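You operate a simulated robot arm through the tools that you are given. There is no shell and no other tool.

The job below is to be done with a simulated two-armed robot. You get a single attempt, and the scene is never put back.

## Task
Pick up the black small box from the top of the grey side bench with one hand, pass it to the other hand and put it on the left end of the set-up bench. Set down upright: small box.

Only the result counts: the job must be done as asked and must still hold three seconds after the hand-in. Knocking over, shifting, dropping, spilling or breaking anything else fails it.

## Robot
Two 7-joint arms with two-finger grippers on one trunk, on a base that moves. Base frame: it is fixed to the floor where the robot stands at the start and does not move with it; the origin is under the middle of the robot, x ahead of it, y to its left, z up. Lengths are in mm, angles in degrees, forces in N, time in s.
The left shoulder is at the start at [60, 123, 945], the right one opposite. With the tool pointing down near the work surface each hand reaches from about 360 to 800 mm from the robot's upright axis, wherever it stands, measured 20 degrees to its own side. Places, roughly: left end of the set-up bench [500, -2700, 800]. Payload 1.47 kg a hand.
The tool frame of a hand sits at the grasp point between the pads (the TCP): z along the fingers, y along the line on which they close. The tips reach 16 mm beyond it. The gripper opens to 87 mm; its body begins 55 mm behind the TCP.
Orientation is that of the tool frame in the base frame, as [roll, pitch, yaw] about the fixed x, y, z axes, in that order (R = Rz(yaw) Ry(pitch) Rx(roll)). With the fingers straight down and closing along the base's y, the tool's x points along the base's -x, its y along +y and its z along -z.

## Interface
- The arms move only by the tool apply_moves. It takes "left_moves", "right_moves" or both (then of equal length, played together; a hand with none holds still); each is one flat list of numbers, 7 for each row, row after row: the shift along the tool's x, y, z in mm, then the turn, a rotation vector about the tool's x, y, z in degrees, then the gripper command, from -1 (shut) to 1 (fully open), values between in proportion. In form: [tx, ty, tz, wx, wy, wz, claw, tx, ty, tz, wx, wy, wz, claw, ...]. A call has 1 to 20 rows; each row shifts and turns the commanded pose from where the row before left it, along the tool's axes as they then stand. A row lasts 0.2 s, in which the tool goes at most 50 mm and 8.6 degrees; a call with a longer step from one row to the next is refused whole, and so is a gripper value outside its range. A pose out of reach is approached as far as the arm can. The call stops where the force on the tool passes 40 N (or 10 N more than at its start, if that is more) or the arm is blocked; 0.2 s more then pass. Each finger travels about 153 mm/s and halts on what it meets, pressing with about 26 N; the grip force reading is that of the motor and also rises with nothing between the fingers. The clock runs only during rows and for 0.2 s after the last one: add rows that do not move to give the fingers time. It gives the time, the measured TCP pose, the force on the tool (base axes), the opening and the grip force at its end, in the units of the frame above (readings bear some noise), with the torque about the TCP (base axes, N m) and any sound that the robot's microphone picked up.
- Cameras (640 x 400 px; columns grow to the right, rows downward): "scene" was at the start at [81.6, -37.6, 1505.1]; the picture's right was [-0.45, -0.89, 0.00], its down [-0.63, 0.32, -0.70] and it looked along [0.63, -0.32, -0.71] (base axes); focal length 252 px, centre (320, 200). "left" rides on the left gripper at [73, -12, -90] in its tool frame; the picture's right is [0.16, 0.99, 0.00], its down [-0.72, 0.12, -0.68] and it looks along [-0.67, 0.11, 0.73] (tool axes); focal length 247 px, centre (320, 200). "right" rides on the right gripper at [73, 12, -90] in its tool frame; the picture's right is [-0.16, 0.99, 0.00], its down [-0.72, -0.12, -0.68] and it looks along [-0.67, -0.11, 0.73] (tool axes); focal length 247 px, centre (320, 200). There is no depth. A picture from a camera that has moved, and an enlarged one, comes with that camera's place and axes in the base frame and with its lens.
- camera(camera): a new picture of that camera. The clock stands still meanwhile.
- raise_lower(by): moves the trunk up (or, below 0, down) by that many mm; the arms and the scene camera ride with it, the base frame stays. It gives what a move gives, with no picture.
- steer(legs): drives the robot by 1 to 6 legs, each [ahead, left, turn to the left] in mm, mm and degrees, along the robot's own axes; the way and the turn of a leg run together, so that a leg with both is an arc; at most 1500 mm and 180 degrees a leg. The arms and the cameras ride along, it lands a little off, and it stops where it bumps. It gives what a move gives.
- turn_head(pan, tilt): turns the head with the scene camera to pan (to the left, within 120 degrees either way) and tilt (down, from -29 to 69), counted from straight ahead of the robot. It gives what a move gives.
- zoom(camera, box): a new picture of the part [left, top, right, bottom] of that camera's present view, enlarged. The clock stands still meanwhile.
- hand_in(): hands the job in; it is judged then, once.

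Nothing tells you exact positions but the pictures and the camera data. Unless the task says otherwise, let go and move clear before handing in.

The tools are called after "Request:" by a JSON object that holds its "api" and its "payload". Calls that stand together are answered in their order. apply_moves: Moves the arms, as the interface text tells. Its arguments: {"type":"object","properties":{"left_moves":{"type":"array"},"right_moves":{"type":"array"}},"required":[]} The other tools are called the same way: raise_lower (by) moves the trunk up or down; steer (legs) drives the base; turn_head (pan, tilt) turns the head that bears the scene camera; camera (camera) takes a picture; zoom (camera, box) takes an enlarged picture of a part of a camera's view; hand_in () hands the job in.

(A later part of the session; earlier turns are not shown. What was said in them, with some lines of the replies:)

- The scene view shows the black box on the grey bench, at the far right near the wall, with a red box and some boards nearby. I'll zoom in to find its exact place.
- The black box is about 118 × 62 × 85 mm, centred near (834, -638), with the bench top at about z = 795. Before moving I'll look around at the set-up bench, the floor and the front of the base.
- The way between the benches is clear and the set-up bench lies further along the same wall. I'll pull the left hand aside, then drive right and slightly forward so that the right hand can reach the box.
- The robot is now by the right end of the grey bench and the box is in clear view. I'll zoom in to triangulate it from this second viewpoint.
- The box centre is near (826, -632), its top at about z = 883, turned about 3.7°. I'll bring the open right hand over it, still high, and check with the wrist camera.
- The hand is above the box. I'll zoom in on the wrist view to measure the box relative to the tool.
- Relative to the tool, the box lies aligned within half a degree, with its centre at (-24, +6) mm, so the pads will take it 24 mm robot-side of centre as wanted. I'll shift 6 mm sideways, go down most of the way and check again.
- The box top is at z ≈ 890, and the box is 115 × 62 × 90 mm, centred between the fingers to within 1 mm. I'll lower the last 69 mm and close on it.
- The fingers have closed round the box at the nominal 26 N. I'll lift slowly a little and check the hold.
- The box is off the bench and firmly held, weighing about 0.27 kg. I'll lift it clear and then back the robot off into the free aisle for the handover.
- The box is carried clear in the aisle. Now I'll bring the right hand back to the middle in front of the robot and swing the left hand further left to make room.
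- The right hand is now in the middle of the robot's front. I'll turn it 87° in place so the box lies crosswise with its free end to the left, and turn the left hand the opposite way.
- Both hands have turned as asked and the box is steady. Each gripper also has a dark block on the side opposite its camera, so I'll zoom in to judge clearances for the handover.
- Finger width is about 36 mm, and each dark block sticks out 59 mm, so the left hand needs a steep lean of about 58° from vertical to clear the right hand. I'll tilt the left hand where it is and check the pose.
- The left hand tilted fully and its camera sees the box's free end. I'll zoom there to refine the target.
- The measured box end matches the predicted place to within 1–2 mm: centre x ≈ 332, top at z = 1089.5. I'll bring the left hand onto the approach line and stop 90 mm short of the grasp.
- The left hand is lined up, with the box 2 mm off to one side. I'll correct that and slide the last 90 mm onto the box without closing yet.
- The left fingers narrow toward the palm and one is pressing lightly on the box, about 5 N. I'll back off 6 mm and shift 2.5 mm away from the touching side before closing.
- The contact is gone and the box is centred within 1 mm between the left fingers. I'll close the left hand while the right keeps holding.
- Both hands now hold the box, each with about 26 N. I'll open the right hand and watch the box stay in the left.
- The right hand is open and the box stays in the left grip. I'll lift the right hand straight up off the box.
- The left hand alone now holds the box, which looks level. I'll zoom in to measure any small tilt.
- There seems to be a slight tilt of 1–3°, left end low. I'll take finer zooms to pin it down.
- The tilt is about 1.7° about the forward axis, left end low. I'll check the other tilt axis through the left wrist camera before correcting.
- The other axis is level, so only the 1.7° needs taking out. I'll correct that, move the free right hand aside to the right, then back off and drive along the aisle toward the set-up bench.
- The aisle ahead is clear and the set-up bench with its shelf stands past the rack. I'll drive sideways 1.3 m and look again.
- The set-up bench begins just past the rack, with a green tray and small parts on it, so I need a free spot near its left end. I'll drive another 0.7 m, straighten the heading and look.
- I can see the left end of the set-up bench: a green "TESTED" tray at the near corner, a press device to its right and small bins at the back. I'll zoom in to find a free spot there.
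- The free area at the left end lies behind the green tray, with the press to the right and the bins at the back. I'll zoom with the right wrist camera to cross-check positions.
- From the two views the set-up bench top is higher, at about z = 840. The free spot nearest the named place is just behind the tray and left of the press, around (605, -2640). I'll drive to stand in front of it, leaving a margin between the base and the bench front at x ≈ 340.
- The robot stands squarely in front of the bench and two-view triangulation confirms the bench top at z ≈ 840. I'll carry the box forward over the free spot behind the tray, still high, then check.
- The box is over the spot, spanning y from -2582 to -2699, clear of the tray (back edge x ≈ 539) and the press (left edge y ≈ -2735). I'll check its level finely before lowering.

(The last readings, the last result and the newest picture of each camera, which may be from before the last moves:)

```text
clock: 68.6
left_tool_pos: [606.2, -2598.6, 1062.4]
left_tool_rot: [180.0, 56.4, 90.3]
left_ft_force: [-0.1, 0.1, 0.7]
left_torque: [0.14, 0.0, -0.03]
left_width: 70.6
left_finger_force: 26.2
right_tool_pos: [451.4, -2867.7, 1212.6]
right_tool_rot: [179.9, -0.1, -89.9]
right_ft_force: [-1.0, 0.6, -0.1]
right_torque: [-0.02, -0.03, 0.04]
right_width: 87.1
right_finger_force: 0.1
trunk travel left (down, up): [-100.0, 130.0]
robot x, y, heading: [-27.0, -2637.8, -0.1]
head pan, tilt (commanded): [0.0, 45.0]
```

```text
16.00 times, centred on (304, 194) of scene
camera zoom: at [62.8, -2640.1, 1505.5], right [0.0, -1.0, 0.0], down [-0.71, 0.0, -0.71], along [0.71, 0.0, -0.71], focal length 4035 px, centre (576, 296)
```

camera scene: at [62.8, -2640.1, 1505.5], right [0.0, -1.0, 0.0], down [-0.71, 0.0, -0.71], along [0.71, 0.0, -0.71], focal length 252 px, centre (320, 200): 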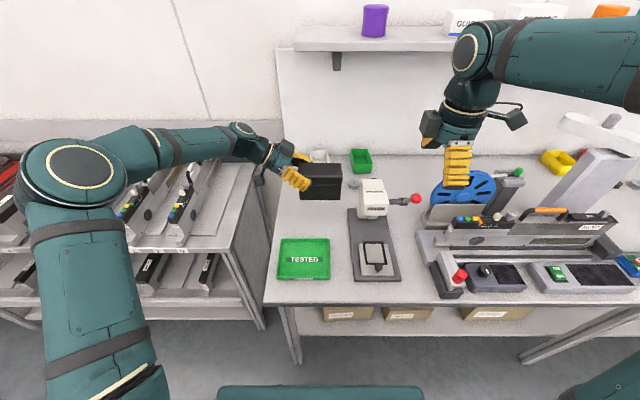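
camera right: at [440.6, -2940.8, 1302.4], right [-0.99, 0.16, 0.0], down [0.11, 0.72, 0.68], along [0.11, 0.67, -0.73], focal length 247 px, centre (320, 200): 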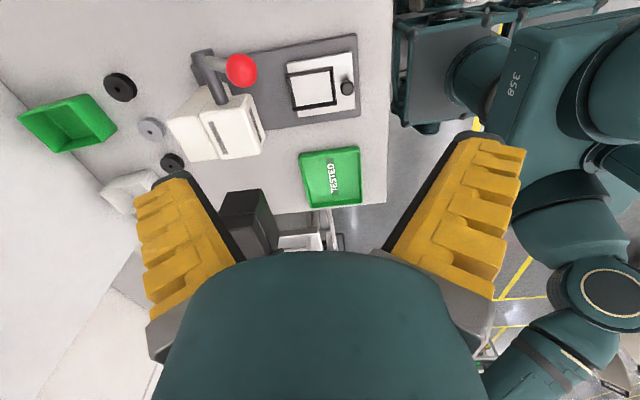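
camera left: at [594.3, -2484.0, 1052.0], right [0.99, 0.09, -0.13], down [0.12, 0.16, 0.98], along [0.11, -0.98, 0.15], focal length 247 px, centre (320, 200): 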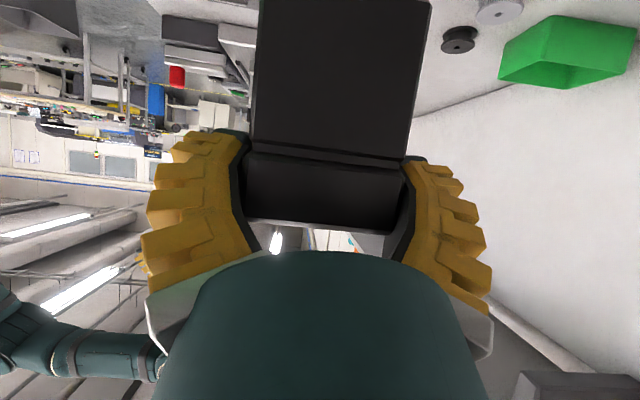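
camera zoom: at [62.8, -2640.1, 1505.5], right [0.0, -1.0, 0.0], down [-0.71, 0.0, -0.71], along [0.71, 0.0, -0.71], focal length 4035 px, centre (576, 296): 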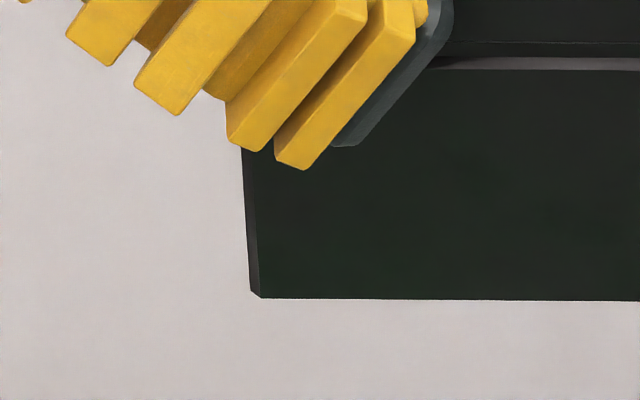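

The box is level to about 0.4°. I'll trim that and lower it about 125 mm, stopping well above the bench.

Request:
{"api": "apply_moves", "payload": {"left_moves": [12.5, 0, 8.3, 0, -0.4, 0, -1, 25, 0, 16.6, 0, 0, 0, -1, 25, 0, 16.6, 0, 0, 0, -1, 25, 0, 16.6, 0, 0, 0, -1, 16.7, 0, 11, 0, 0, 0, -1, 0, 0, 0, 0, 0, 0, -1]}}

Request:
{"api": "zoom", "payload": {"camera": "scene", "box": [240, 130, 400, 290]}}

Request:
{"api": "camera", "payload": {"camera": "left"}}

Request:
{"api": "camera", "payload": {"camera": "right"}}

```text
clock: 70.0
left_tool_pos: [605.6, -2599.2, 940.2]
left_tool_rot: [179.9, 56.7, 90.3]
left_ft_force: [-0.1, -0.6, -1.0]
left_torque: [0.15, 0.0, -0.01]
left_width: 70.5
left_finger_force: 25.9
right_tool_pos: [452.7, -2867.1, 1211.8]
right_tool_rot: [-179.9, 0.0, -89.8]
right_ft_force: [0.1, -0.7, 1.1]
right_torque: [-0.03, -0.03, -0.04]
right_width: 87.1
right_finger_force: 0.0
trunk travel left (down, up): [-100.0, 130.0]
robot x, y, heading: [-27.4, -2641.7, 0.0]
head pan, tilt (commanded): [0.0, 45.0]
```

```text
2.50 times, centred on (320, 210) of scene
camera zoom: at [63.0, -2640.2, 1505.5], right [0.0, -1.0, 0.0], down [-0.71, 0.0, -0.71], along [0.71, 0.0, -0.71], focal length 630 px, centre (320, 175)
```

zoom: 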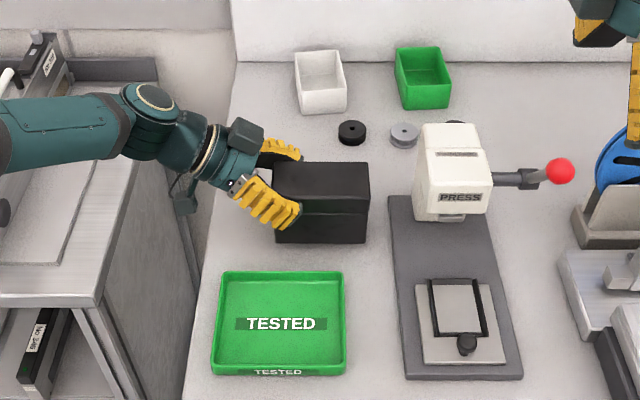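

```text
taken
camera left: at [593.5, -2484.0, 928.4], right [0.99, 0.09, -0.13], down [0.12, 0.17, 0.98], along [0.11, -0.98, 0.16], focal length 247 px, centre (320, 200)
```

left: 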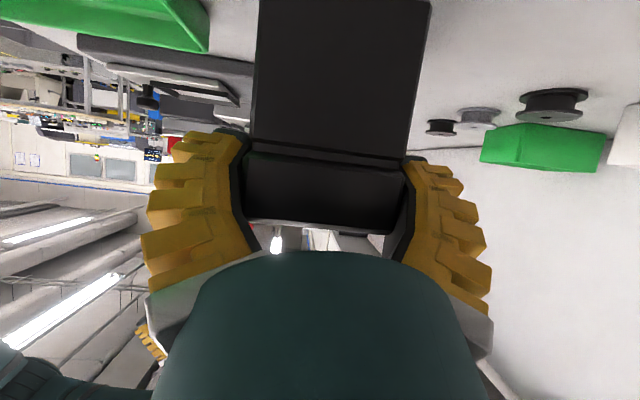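

```text
taken
camera right: at [440.8, -2940.9, 1302.3], right [-0.99, 0.16, 0.0], down [0.11, 0.72, 0.68], along [0.11, 0.67, -0.73], focal length 247 px, centre (320, 200)
```

right: 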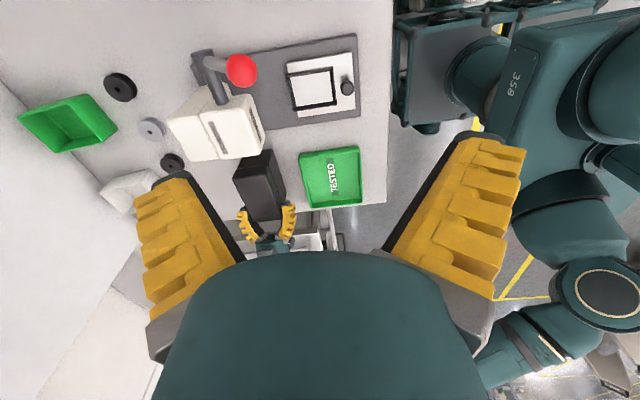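

The box bottom is about 29 mm above the bench and everything is clear. I'll lower another 20 mm and then feel for contact in small steps.

Request:
{"api": "apply_moves", "payload": {"left_moves": [6.7, 0, 4.4, 0, 0, 0, -1, 6.7, 0, 4.4, 0, 0, 0, -1, 3.3, 0, 2.2, 0, 0, 0, -1, 0, 0, 0, 0, 0, 0, -1, 0, 0, 0, 0, 0, 0, -1]}}

Request:
{"api": "zoom", "payload": {"camera": "scene", "box": [290, 180, 354, 230]}}

```text
clock: 71.2
left_tool_pos: [605.2, -2600.5, 924.1]
left_tool_rot: [179.5, 56.9, 89.9]
left_ft_force: [3.5, 2.9, 28.5]
left_torque: [0.43, -0.04, -0.05]
left_width: 70.5
left_finger_force: 26.2
right_tool_pos: [450.8, -2866.4, 1213.6]
right_tool_rot: [-179.9, 0.0, -89.8]
right_ft_force: [0.0, 0.1, 0.1]
right_torque: [0.02, 0.03, 0.01]
right_width: 87.1
right_finger_force: 0.1
trunk travel left (down, up): [-100.0, 130.0]
robot x, y, heading: [-30.3, -2640.8, 0.0]
head pan, tilt (commanded): [0.0, 45.0]
```

```text
8.00 times, centred on (322, 205) of scene
camera zoom: at [60.7, -2640.0, 1505.8], right [0.0, -1.0, 0.0], down [-0.71, 0.0, -0.71], along [0.71, 0.0, -0.71], focal length 2018 px, centre (304, 160)
```

zoom: 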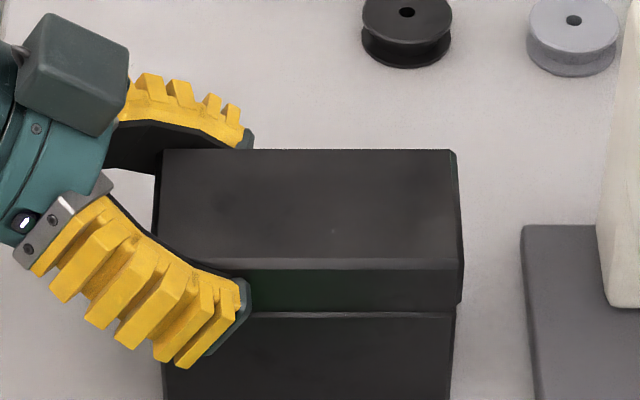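

I feel 28 N of upward force, so contact came a few mm earlier than expected. I'll look closely at the box's bottom edge before doing anything else.

Request:
{"api": "zoom", "payload": {"camera": "scene", "box": [285, 205, 355, 250]}}

Request:
{"api": "camera", "payload": {"camera": "scene"}}

Request:
{"api": "camera", "payload": {"camera": "left"}}

Request:
{"api": "zoom", "payload": {"camera": "right", "box": [160, 110, 400, 260]}}

```text
8.89 times, centred on (320, 228) of scene
camera zoom: at [60.7, -2640.0, 1505.8], right [0.0, -1.0, 0.0], down [-0.71, 0.0, -0.71], along [0.71, 0.0, -0.71], focal length 2242 px, centre (320, -44)
```

zoom: 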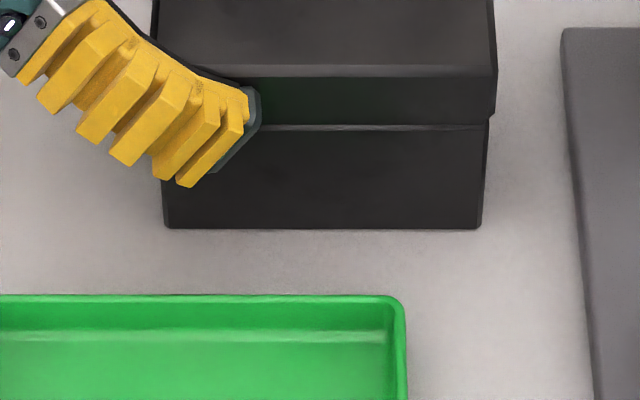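

```text
taken
camera scene: at [60.7, -2640.0, 1505.8], right [0.0, -1.0, 0.0], down [-0.71, 0.0, -0.71], along [0.71, 0.0, -0.71], focal length 252 px, centre (320, 200)
```

scene: 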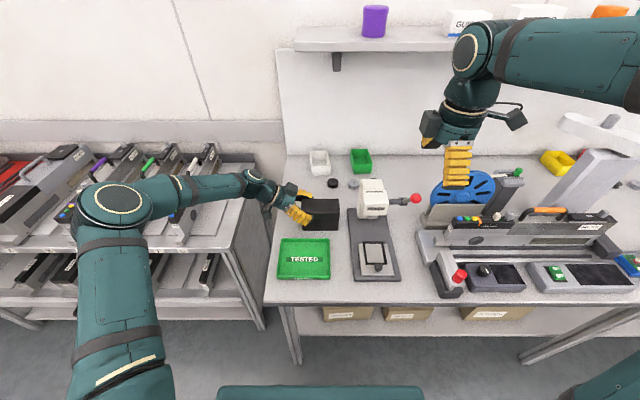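

```text
taken
camera left: at [592.7, -2484.5, 910.6], right [0.99, 0.09, -0.13], down [0.11, 0.17, 0.98], along [0.11, -0.98, 0.16], focal length 247 px, centre (320, 200)
```

left: 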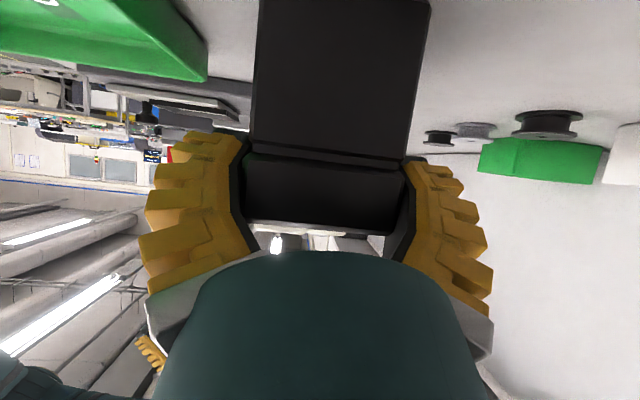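

```text
2.67 times, centred on (280, 185) of right
camera zoom: at [438.8, -2940.7, 1303.4], right [-0.99, 0.16, 0.0], down [0.11, 0.72, 0.68], along [0.11, 0.67, -0.73], focal length 659 px, centre (427, 240)
```

zoom: 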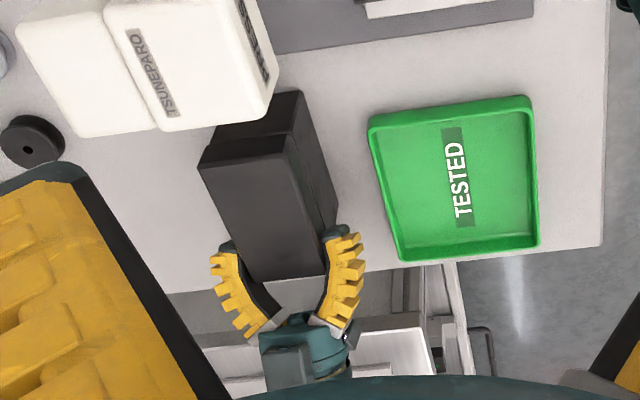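

The bottom edge is level and rests on the bench, whose top is about z = 850. I'll ease off the downward push by about 3.5 mm before letting go.

Request:
{"api": "apply_moves", "payload": {"left_moves": [-1.5, 0, -1, 0, 0, 0, -1, -1.4, 0, -0.9, 0, 0, 0, -1, 0, 0, 0, 0, 0, 0, -1, 0, 0, 0, 0, 0, 0, -1]}}

Request:
{"api": "zoom", "payload": {"camera": "scene", "box": [285, 205, 355, 250]}}

```text
clock: 72.2
left_tool_pos: [603.4, -2600.1, 922.5]
left_tool_rot: [-179.9, 56.6, 90.2]
left_ft_force: [4.0, -2.9, 9.8]
left_torque: [0.14, -0.46, -0.05]
left_width: 70.3
left_finger_force: 26.1
right_tool_pos: [450.4, -2867.7, 1211.7]
right_tool_rot: [-179.9, 0.0, -89.9]
right_ft_force: [-0.1, 0.8, 0.5]
right_torque: [-0.01, -0.01, 0.01]
right_width: 87.0
right_finger_force: 0.1
trunk travel left (down, up): [-100.0, 130.0]
robot x, y, heading: [-27.9, -2641.4, 0.0]
head pan, tilt (commanded): [0.0, 45.0]
```

```text
8.89 times, centred on (320, 228) of scene
camera zoom: at [62.3, -2640.5, 1505.4], right [0.0, -1.0, 0.0], down [-0.71, 0.0, -0.71], along [0.71, 0.0, -0.71], focal length 2242 px, centre (320, -44)
```

zoom: 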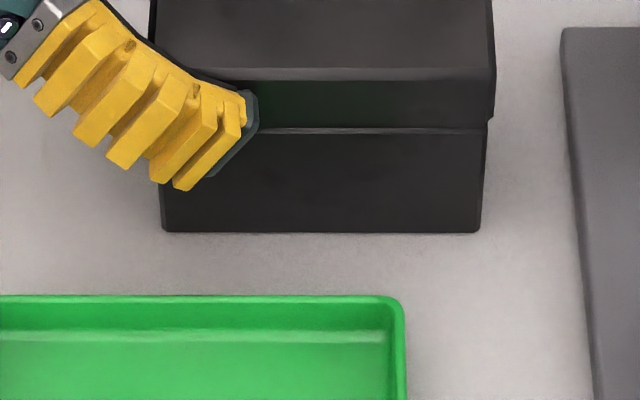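

About 10 N remains. I'll ease up one more millimetre and open the left hand.

Request:
{"api": "apply_moves", "payload": {"left_moves": [-0.8, 0, -0.5, 0, 0, 0, -1, 0, 0, 0, 0, 0, 0, -1, 0, 0, 0, 0, 0, 0, 0.75, 0, 0, 0, 0, 0, 0, 0.85, 0, 0, 0, 0, 0, 0, 1, 0, 0, 0, 0, 0, 0, 1, 0, 0, 0, 0, 0, 0, 1]}}

Request:
{"api": "zoom", "payload": {"camera": "scene", "box": [240, 160, 400, 280]}}

Request:
{"api": "camera", "payload": {"camera": "left"}}

```text
clock: 73.8
left_tool_pos: [605.6, -2599.4, 924.0]
left_tool_rot: [180.0, 56.8, 90.3]
left_ft_force: [-0.4, 0.6, -0.4]
left_torque: [0.0, -0.01, -0.01]
left_width: 87.0
left_finger_force: 0.0
right_tool_pos: [450.8, -2867.9, 1212.5]
right_tool_rot: [180.0, 0.0, -90.0]
right_ft_force: [0.1, 0.0, 0.1]
right_torque: [0.02, 0.02, -0.02]
right_width: 86.9
right_finger_force: 0.1
trunk travel left (down, up): [-100.0, 130.0]
robot x, y, heading: [-27.1, -2638.0, 0.1]
head pan, tilt (commanded): [0.0, 45.0]
```

```text
3.33 times, centred on (320, 220) of scene
camera zoom: at [62.9, -2640.1, 1505.5], right [0.0, -1.0, 0.0], down [-0.71, 0.0, -0.71], along [0.71, 0.0, -0.71], focal length 841 px, centre (320, 133)
```

zoom: 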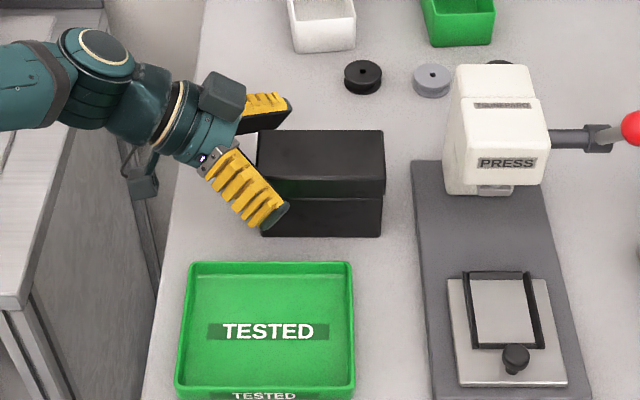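

```text
taken
camera left: at [592.5, -2483.8, 911.7], right [0.99, 0.09, -0.13], down [0.12, 0.17, 0.98], along [0.11, -0.98, 0.16], focal length 247 px, centre (320, 200)
```

left: 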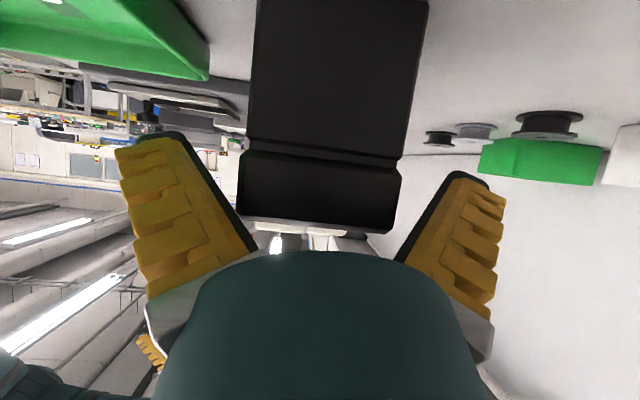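

The box stands free on the bench and the left hand is open with no force on it. I'll withdraw along the fingers first, then straight up.

Request:
{"api": "apply_moves", "payload": {"left_moves": [0, 0, -8, 0, 0, 0, 1, 0, 0, -15, 0, 0, 0, 1, 0, 0, -20, 0, 0, 0, 1, -25, 0, -16.6, 0, 0, 0, 1, -25, 0, -16.6, 0, 0, 0, 1, -25, 0, -16.6, 0, 0, 0, 1, -25, 0, -16.6, 0, 0, 0, 1, -25, 0, -16.6, 0, 0, 0, 1, 0, 0, 0, 0, 0, 0, 1]}}

Request:
{"api": "camera", "payload": {"camera": "scene"}}

Request:
{"api": "zoom", "payload": {"camera": "scene", "box": [260, 160, 380, 260]}}

Request:
{"api": "zoom", "payload": {"camera": "right", "box": [160, 110, 400, 260]}}

```text
clock: 75.8
left_tool_pos: [603.6, -2563.7, 1100.0]
left_tool_rot: [-180.0, 56.7, 90.4]
left_ft_force: [0.7, 0.1, -0.2]
left_torque: [0.0, 0.0, 0.02]
left_width: 86.8
left_finger_force: 0.0
right_tool_pos: [451.4, -2866.9, 1212.7]
right_tool_rot: [-180.0, 0.0, -89.8]
right_ft_force: [-0.2, 0.7, 0.5]
right_torque: [0.03, 0.0, 0.02]
right_width: 86.7
right_finger_force: 0.1
trunk travel left (down, up): [-100.0, 130.0]
robot x, y, heading: [-26.5, -2638.1, 0.1]
head pan, tilt (commanded): [0.0, 45.0]
```

```text
taken
camera scene: at [63.3, -2639.9, 1505.4], right [0.0, -1.0, 0.0], down [-0.71, 0.0, -0.71], along [0.71, 0.0, -0.71], focal length 252 px, centre (320, 200)
```

scene: 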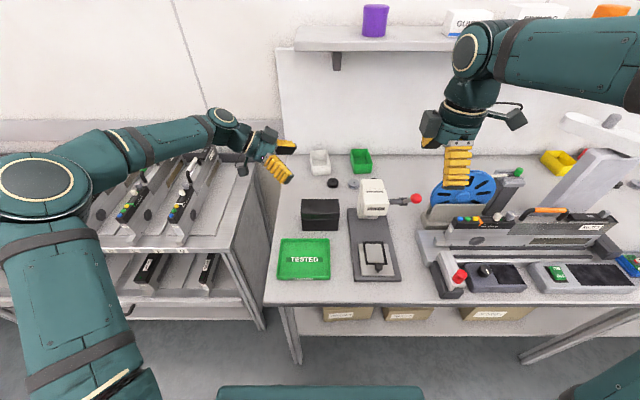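

```text
4.00 times, centred on (320, 210) of scene
camera zoom: at [63.3, -2639.9, 1505.4], right [0.0, -1.0, 0.0], down [-0.71, 0.0, -0.71], along [0.71, 0.0, -0.71], focal length 1009 px, centre (320, 160)
```

zoom: 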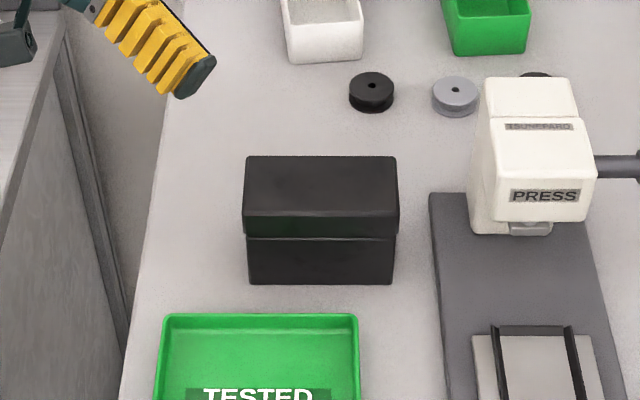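

```text
2.67 times, centred on (280, 185) of right
camera zoom: at [441.0, -2940.7, 1302.3], right [-0.99, 0.16, 0.0], down [0.11, 0.72, 0.68], along [0.11, 0.67, -0.73], focal length 659 px, centre (427, 240)
```

zoom: 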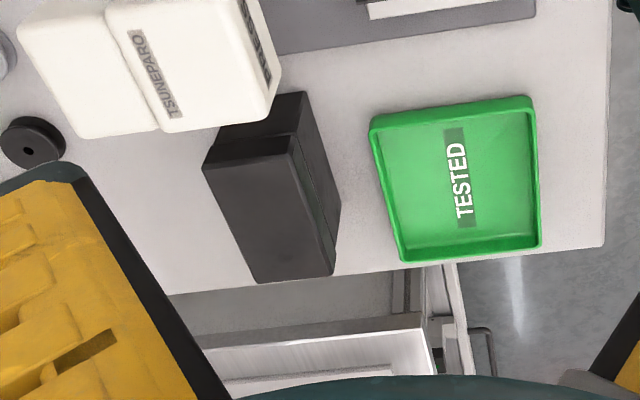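

The black box stands upright on the left end of the set-up bench, touching nothing else, and both hands are clear. I'll hand in the job.

Request:
{"api": "hand_in", "payload": {}}

```text
The job is handed in.
```

The black small box now stands upright on the left end of the set-up bench, and I've handed the job in. I don't have the judge's result.

- **Pick-up and pass:** the right hand lifted the box off the grey side bench. It passed the box to the left hand in the aisle, and the left hand set it down.
- **Where it stands:** its centre is at about [605, -2640], on a bench top that turned out to be about z = 850. That is roughly 120 mm from the rough place given. The green "TESTED" tray and the press took up the nearer space, so I used the free spot behind the tray.
- **Other objects:** in the last pictures the box was level and clear of its neighbours, and nothing on the set-up bench looked shifted. I saw no contact with anything on the grey bench, though I didn't photograph it again after leaving.
- **Hands:** both grippers were open and clear of the box before I handed in.
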